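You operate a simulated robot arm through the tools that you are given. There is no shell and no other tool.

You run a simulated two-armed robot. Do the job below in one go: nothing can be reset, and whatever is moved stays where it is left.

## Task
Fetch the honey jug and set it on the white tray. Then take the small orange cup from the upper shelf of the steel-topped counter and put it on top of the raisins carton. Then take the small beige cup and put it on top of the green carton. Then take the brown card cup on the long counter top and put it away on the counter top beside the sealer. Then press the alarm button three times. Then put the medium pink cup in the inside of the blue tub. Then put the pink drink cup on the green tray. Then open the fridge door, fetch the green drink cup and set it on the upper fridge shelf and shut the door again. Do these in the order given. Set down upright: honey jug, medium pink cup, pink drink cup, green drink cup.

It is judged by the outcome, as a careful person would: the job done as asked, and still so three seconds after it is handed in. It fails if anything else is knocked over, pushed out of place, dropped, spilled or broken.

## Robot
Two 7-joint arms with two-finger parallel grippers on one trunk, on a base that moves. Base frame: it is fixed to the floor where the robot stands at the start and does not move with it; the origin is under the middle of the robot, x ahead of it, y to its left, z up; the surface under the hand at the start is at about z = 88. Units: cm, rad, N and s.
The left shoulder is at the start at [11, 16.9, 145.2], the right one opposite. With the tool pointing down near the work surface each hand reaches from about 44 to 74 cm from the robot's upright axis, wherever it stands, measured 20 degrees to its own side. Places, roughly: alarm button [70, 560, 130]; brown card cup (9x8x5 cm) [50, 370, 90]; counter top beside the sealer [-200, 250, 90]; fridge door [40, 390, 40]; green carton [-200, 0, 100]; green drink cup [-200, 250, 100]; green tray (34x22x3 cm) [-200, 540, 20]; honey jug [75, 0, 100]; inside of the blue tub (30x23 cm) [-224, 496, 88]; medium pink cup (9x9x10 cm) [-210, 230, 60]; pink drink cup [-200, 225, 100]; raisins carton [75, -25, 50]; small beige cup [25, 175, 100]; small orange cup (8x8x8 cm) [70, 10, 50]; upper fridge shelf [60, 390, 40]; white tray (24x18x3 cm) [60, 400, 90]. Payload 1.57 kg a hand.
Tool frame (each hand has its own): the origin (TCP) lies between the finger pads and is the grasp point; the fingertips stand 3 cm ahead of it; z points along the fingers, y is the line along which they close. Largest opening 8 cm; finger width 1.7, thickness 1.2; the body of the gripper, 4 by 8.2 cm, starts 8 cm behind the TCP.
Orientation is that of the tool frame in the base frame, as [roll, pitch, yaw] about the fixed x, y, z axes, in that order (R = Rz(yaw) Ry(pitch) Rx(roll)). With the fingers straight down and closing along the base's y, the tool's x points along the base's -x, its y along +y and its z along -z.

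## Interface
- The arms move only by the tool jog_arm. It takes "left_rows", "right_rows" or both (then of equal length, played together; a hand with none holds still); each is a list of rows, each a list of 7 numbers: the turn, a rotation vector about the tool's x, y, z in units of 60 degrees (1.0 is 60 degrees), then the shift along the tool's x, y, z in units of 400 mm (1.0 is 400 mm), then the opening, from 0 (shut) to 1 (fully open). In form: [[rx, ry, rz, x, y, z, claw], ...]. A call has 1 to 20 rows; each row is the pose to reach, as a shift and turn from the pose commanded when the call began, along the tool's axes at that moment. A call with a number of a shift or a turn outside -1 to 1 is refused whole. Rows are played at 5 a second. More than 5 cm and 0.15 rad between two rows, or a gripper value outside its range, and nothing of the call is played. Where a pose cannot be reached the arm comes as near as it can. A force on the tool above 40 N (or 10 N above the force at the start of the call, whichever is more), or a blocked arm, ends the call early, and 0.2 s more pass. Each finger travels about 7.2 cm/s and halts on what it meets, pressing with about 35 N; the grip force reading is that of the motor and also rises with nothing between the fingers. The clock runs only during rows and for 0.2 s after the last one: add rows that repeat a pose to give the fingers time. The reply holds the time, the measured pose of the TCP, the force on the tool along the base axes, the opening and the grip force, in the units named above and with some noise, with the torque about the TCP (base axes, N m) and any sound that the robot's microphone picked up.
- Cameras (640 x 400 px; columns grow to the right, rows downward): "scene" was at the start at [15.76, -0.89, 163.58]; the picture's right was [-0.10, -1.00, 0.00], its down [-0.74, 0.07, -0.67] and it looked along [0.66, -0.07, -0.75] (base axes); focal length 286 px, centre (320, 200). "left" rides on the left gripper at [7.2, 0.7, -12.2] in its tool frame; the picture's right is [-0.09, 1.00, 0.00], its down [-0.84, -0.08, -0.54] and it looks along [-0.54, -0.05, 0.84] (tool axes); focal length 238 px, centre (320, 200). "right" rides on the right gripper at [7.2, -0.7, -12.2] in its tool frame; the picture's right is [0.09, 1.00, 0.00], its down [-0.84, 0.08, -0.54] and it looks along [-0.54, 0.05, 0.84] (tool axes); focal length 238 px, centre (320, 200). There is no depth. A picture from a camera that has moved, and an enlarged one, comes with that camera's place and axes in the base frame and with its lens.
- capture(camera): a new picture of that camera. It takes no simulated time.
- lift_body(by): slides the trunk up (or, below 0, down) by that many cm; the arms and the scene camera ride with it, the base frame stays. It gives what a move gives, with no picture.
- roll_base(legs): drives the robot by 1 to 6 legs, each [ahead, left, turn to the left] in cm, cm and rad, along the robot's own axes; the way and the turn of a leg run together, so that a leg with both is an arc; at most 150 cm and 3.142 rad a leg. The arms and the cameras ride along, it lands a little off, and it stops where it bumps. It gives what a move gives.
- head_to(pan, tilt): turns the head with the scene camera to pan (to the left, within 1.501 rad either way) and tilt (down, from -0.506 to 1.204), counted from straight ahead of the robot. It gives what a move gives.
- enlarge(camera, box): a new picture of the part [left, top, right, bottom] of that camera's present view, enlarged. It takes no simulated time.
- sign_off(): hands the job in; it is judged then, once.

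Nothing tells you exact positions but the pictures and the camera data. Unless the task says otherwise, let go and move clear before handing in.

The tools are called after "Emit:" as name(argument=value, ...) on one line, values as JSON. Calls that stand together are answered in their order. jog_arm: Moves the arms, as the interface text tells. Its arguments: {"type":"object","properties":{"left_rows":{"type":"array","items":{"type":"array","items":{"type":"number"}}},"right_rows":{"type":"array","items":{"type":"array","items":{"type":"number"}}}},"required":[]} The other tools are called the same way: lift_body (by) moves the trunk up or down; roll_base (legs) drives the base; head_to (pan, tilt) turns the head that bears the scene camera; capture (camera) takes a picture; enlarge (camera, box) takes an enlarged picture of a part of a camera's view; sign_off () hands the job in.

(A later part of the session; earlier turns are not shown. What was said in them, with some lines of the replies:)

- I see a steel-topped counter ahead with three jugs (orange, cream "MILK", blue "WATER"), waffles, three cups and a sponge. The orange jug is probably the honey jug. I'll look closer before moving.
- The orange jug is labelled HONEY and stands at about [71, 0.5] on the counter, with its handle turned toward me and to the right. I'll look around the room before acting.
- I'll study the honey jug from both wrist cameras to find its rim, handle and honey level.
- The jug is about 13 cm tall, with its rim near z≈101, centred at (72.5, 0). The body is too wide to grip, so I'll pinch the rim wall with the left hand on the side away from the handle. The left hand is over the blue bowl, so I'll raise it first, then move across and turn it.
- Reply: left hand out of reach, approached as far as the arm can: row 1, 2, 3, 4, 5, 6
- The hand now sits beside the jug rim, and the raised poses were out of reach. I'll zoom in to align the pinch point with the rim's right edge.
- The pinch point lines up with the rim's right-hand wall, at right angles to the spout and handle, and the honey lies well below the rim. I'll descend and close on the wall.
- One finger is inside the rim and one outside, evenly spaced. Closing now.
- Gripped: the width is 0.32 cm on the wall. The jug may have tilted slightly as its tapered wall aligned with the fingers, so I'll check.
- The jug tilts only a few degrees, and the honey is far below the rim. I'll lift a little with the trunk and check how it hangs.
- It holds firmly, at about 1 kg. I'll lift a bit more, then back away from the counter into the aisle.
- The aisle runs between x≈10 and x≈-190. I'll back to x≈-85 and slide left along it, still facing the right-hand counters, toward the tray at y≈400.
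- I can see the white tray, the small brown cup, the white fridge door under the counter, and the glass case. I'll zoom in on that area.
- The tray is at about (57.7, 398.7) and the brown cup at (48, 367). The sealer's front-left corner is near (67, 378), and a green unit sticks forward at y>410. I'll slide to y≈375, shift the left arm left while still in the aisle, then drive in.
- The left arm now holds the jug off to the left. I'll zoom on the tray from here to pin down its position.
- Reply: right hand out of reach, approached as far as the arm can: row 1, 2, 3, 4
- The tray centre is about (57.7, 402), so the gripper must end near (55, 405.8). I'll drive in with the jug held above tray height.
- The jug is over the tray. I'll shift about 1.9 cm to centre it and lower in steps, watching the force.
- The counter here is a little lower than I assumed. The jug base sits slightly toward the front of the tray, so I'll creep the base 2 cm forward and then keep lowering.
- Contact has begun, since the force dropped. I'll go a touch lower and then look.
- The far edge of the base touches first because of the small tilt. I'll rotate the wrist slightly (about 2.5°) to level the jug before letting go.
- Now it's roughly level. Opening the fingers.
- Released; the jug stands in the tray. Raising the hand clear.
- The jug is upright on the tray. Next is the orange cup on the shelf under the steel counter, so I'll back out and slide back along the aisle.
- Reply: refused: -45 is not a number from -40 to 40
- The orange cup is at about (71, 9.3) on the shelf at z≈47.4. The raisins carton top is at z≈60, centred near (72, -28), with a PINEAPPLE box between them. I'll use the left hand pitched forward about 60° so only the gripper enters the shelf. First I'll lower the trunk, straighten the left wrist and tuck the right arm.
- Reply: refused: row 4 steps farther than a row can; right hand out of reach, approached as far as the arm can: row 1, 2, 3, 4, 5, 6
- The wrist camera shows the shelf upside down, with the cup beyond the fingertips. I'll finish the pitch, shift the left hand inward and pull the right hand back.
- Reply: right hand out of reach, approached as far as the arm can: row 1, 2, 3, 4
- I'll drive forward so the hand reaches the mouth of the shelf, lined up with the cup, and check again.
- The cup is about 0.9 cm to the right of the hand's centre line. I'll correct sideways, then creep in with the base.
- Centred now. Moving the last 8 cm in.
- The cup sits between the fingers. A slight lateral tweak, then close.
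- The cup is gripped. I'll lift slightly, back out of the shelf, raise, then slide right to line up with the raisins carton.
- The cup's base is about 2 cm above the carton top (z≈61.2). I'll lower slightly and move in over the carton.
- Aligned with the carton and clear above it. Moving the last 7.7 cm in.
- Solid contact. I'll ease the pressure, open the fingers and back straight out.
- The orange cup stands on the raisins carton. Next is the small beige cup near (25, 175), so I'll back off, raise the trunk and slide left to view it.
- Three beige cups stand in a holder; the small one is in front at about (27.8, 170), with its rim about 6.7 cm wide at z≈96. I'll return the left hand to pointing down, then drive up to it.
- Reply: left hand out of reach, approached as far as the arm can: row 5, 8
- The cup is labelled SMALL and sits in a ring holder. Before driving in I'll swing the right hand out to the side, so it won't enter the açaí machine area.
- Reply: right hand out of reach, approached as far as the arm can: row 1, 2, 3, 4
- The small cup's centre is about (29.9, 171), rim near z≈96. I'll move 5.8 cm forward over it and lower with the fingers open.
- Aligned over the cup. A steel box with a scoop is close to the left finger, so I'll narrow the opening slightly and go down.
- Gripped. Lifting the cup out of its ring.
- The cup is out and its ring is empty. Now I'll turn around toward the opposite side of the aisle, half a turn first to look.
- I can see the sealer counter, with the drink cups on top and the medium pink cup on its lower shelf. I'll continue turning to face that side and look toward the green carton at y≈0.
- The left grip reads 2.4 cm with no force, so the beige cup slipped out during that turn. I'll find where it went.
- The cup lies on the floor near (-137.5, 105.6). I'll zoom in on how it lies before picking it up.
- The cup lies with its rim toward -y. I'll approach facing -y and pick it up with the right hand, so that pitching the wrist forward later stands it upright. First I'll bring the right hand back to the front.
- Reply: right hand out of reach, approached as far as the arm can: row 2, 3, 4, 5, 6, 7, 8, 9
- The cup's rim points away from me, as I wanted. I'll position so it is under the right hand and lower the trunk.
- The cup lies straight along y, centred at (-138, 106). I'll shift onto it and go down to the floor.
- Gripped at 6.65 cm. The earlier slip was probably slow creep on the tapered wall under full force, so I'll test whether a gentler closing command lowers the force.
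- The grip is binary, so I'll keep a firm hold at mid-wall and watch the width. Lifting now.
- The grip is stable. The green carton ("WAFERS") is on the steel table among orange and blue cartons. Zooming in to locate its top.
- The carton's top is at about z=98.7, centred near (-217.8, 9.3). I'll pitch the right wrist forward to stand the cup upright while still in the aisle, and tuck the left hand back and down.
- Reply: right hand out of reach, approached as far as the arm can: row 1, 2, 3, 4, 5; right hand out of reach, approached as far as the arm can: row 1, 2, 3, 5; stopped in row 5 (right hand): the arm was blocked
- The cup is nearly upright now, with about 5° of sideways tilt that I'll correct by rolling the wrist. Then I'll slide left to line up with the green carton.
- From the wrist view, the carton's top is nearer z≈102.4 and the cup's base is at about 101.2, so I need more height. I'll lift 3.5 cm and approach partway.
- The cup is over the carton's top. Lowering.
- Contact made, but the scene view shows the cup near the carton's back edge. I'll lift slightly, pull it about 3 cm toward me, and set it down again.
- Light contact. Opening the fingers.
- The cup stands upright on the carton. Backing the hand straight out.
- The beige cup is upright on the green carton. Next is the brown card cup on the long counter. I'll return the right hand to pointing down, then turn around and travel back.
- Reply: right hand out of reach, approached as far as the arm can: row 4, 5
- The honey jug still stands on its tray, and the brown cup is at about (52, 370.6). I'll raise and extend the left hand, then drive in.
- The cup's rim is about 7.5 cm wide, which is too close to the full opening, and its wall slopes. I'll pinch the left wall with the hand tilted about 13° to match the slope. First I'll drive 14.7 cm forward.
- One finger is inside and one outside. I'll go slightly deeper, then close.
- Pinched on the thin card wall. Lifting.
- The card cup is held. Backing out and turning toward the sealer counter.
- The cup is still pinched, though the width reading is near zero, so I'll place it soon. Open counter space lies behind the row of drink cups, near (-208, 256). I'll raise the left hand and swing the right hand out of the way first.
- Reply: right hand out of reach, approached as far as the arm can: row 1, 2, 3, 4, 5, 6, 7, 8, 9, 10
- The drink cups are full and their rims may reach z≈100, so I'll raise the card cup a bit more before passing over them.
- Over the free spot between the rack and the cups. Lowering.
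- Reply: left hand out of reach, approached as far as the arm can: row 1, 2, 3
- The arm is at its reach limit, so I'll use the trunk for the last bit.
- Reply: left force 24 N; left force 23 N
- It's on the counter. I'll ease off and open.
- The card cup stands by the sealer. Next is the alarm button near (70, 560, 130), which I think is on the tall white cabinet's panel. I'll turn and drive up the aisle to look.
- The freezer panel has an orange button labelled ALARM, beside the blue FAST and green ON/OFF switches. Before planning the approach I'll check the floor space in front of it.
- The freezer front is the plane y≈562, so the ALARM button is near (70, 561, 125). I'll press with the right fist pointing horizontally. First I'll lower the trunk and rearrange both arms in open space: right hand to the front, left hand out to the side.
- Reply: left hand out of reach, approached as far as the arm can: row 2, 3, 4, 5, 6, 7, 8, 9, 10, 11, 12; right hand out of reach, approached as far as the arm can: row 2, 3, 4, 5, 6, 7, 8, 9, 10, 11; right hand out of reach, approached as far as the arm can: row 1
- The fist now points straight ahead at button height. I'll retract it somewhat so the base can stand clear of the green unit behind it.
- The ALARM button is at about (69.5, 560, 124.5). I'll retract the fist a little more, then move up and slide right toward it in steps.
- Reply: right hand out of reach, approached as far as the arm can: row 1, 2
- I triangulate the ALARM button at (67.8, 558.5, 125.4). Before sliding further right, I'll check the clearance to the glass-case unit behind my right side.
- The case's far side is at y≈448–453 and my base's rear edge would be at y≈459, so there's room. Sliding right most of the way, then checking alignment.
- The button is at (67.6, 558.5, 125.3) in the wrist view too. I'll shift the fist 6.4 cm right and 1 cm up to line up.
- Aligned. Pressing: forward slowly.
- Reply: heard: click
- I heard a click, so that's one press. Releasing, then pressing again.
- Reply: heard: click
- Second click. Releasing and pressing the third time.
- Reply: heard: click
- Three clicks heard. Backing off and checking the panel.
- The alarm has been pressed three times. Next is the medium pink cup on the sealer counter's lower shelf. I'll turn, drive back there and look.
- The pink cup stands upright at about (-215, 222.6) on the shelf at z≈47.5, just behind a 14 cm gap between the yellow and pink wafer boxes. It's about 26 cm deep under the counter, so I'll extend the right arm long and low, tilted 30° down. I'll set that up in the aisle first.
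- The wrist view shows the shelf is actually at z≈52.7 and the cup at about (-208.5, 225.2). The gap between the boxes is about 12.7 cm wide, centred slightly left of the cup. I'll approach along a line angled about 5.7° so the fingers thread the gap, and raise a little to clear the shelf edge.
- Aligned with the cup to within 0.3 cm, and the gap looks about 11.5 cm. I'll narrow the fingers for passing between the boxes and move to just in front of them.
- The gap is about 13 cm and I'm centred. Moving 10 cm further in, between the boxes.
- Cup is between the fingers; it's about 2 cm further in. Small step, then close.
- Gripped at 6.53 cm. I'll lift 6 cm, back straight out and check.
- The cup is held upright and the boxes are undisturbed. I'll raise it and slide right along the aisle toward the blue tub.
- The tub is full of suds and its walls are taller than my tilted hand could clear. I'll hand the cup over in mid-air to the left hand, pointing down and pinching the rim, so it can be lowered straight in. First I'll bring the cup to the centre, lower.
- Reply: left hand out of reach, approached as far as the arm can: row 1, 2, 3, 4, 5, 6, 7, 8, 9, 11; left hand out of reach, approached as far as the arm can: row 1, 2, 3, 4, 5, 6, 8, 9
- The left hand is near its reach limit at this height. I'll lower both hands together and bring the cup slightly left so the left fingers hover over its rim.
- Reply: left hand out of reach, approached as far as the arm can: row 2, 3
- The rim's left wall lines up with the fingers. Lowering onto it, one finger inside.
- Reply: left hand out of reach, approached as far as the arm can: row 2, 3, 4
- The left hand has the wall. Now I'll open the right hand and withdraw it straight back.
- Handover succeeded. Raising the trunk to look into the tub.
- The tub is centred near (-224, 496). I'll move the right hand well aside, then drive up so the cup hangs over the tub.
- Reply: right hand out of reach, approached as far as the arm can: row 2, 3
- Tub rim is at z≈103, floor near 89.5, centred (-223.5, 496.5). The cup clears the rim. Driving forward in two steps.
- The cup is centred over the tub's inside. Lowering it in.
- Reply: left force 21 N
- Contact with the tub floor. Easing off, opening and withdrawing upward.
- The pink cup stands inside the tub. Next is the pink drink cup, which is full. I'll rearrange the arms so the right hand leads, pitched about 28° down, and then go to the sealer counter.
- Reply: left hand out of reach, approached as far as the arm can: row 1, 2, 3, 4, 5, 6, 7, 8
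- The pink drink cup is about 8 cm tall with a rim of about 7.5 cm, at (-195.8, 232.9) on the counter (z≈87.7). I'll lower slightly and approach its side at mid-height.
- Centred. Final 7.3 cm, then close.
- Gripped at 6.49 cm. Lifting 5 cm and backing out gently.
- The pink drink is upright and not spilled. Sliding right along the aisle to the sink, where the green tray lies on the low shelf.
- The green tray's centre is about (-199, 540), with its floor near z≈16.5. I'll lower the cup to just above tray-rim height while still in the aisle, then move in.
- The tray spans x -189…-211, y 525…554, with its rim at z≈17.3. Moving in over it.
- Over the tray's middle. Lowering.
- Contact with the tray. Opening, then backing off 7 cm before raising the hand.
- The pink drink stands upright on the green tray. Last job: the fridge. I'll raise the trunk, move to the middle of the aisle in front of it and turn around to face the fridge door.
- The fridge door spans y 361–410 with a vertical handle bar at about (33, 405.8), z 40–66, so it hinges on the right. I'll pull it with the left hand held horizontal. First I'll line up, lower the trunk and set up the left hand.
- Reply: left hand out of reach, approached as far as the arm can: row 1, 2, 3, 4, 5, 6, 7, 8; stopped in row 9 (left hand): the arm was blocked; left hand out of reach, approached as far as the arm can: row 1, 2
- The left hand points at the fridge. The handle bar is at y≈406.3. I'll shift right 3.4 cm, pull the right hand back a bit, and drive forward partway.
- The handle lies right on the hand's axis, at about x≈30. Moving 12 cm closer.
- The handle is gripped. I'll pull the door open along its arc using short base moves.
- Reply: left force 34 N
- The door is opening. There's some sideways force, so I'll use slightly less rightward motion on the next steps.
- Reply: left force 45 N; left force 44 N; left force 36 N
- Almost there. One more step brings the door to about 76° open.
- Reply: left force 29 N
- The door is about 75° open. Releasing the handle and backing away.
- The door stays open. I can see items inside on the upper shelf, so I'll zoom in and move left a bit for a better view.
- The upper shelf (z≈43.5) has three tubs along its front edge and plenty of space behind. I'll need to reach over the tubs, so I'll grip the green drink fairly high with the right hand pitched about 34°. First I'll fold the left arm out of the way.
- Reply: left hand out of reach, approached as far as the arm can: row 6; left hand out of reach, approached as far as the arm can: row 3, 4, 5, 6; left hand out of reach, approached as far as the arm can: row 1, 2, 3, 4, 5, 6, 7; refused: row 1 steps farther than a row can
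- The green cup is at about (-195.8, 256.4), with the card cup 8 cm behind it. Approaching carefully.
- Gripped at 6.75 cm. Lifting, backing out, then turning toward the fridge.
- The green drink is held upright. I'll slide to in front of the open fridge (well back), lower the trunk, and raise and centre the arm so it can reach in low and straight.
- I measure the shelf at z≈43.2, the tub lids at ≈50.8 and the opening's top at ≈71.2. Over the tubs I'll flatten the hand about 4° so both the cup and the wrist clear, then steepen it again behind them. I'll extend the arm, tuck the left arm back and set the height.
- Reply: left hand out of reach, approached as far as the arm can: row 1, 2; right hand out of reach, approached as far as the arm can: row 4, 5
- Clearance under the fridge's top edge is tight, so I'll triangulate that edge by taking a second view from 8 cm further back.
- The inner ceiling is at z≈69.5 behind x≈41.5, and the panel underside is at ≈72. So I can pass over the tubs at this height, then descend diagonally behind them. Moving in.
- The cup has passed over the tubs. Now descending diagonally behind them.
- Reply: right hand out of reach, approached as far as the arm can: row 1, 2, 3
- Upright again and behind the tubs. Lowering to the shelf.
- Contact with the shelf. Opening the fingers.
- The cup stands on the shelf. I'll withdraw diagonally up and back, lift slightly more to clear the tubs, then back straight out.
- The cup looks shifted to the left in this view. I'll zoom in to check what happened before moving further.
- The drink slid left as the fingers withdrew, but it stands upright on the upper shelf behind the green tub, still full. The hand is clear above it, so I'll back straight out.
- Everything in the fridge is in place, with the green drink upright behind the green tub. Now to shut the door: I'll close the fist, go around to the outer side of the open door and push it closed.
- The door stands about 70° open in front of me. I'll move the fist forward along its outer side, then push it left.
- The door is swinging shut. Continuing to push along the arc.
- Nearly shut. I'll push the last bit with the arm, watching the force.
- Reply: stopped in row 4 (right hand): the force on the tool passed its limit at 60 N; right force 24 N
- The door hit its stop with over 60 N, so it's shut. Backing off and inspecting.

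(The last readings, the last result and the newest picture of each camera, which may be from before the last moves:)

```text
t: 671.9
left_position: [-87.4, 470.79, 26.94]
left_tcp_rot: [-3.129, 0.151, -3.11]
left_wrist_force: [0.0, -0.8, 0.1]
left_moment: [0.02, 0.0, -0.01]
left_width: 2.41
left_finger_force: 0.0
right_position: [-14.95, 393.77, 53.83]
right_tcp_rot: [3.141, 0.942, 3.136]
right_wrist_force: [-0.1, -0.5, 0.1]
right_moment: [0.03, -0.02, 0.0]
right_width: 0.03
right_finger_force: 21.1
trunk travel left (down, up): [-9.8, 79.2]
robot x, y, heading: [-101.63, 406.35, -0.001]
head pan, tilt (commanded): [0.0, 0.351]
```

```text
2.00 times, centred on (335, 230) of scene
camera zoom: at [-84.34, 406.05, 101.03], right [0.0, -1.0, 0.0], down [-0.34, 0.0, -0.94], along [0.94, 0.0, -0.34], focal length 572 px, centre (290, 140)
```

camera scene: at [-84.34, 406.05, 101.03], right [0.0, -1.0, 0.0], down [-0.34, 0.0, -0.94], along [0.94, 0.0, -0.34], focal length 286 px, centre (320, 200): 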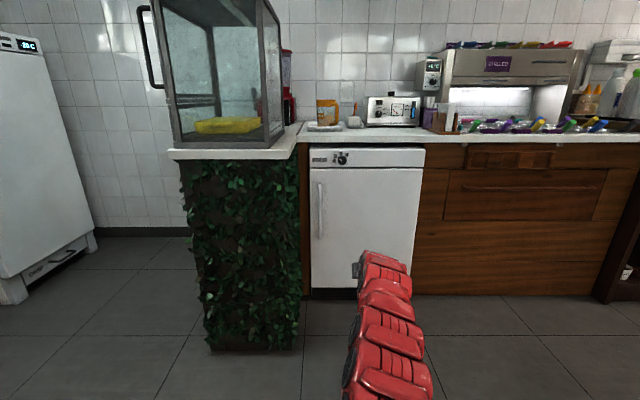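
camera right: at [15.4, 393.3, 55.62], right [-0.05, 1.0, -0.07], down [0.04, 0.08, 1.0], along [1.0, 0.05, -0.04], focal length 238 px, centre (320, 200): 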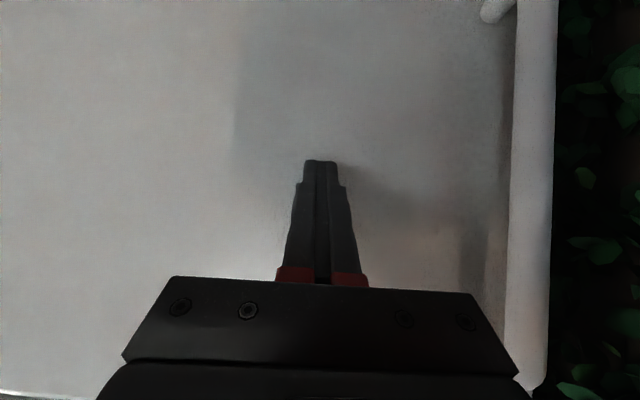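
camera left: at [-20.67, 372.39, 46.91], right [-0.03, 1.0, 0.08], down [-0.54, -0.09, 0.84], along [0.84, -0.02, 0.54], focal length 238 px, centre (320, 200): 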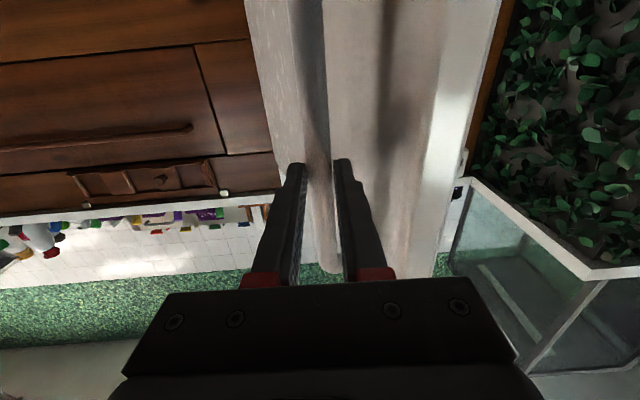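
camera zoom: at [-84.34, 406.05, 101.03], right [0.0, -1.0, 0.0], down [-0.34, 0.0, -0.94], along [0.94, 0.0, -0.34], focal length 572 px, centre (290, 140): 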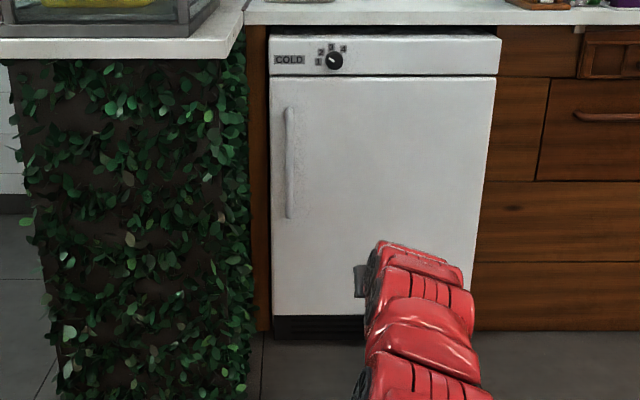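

The fridge door is shut and flush, and both hands are clear. I saw each item in its place after setting it down: the honey jug, orange cup, beige cup, card cup, pink cup, pink drink and green drink. The alarm has clicked three times. Two things went less cleanly: the beige cup slipped from the grip and fell to the floor, so I picked it up and stood it on the green carton. The green drink slid a few centimetres on its shelf as I let go, but stayed upright. Handing in.

Emit:
sign_off()

```text
The job is handed in.
```

I finished all eight jobs in the order you gave and handed the work in. Two things did not go cleanly along the way.

**Problems**
- **Beige cup dropped:** it slipped out of the gripper while I was turning and fell to the floor. I picked it up and stood it upright on the green carton. It was out of place in between, so this may count against the run.
- **Green drink moved:** it slid about 6 cm sideways on the upper fridge shelf as I pulled the hand away. It stayed upright behind the green-lidded tub, and no spill was visible.

**State when I last saw each item**

| Job | Result |
|---|---|
| Honey jug | Upright on the white tray |
| Small orange cup | On the raisins carton |
| Small beige cup | Upright on the green carton, after the drop |
| Brown card cup | On the counter top beside the sealer, behind the row of drink cups |
| Alarm button | Pressed three times; I heard three clicks |
| Medium pink cup | Upright on the floor of the blue tub, under the suds |
| Pink drink cup | Upright on the green tray |
| Green drink cup | Upright on the upper fridge shelf |
| Fridge door | Shut; pushed until it stopped, and it looks flush |

I checked each item when I set it down. I did not go back for a final look at the earlier ones, apart from seeing the honey jug again near the end.
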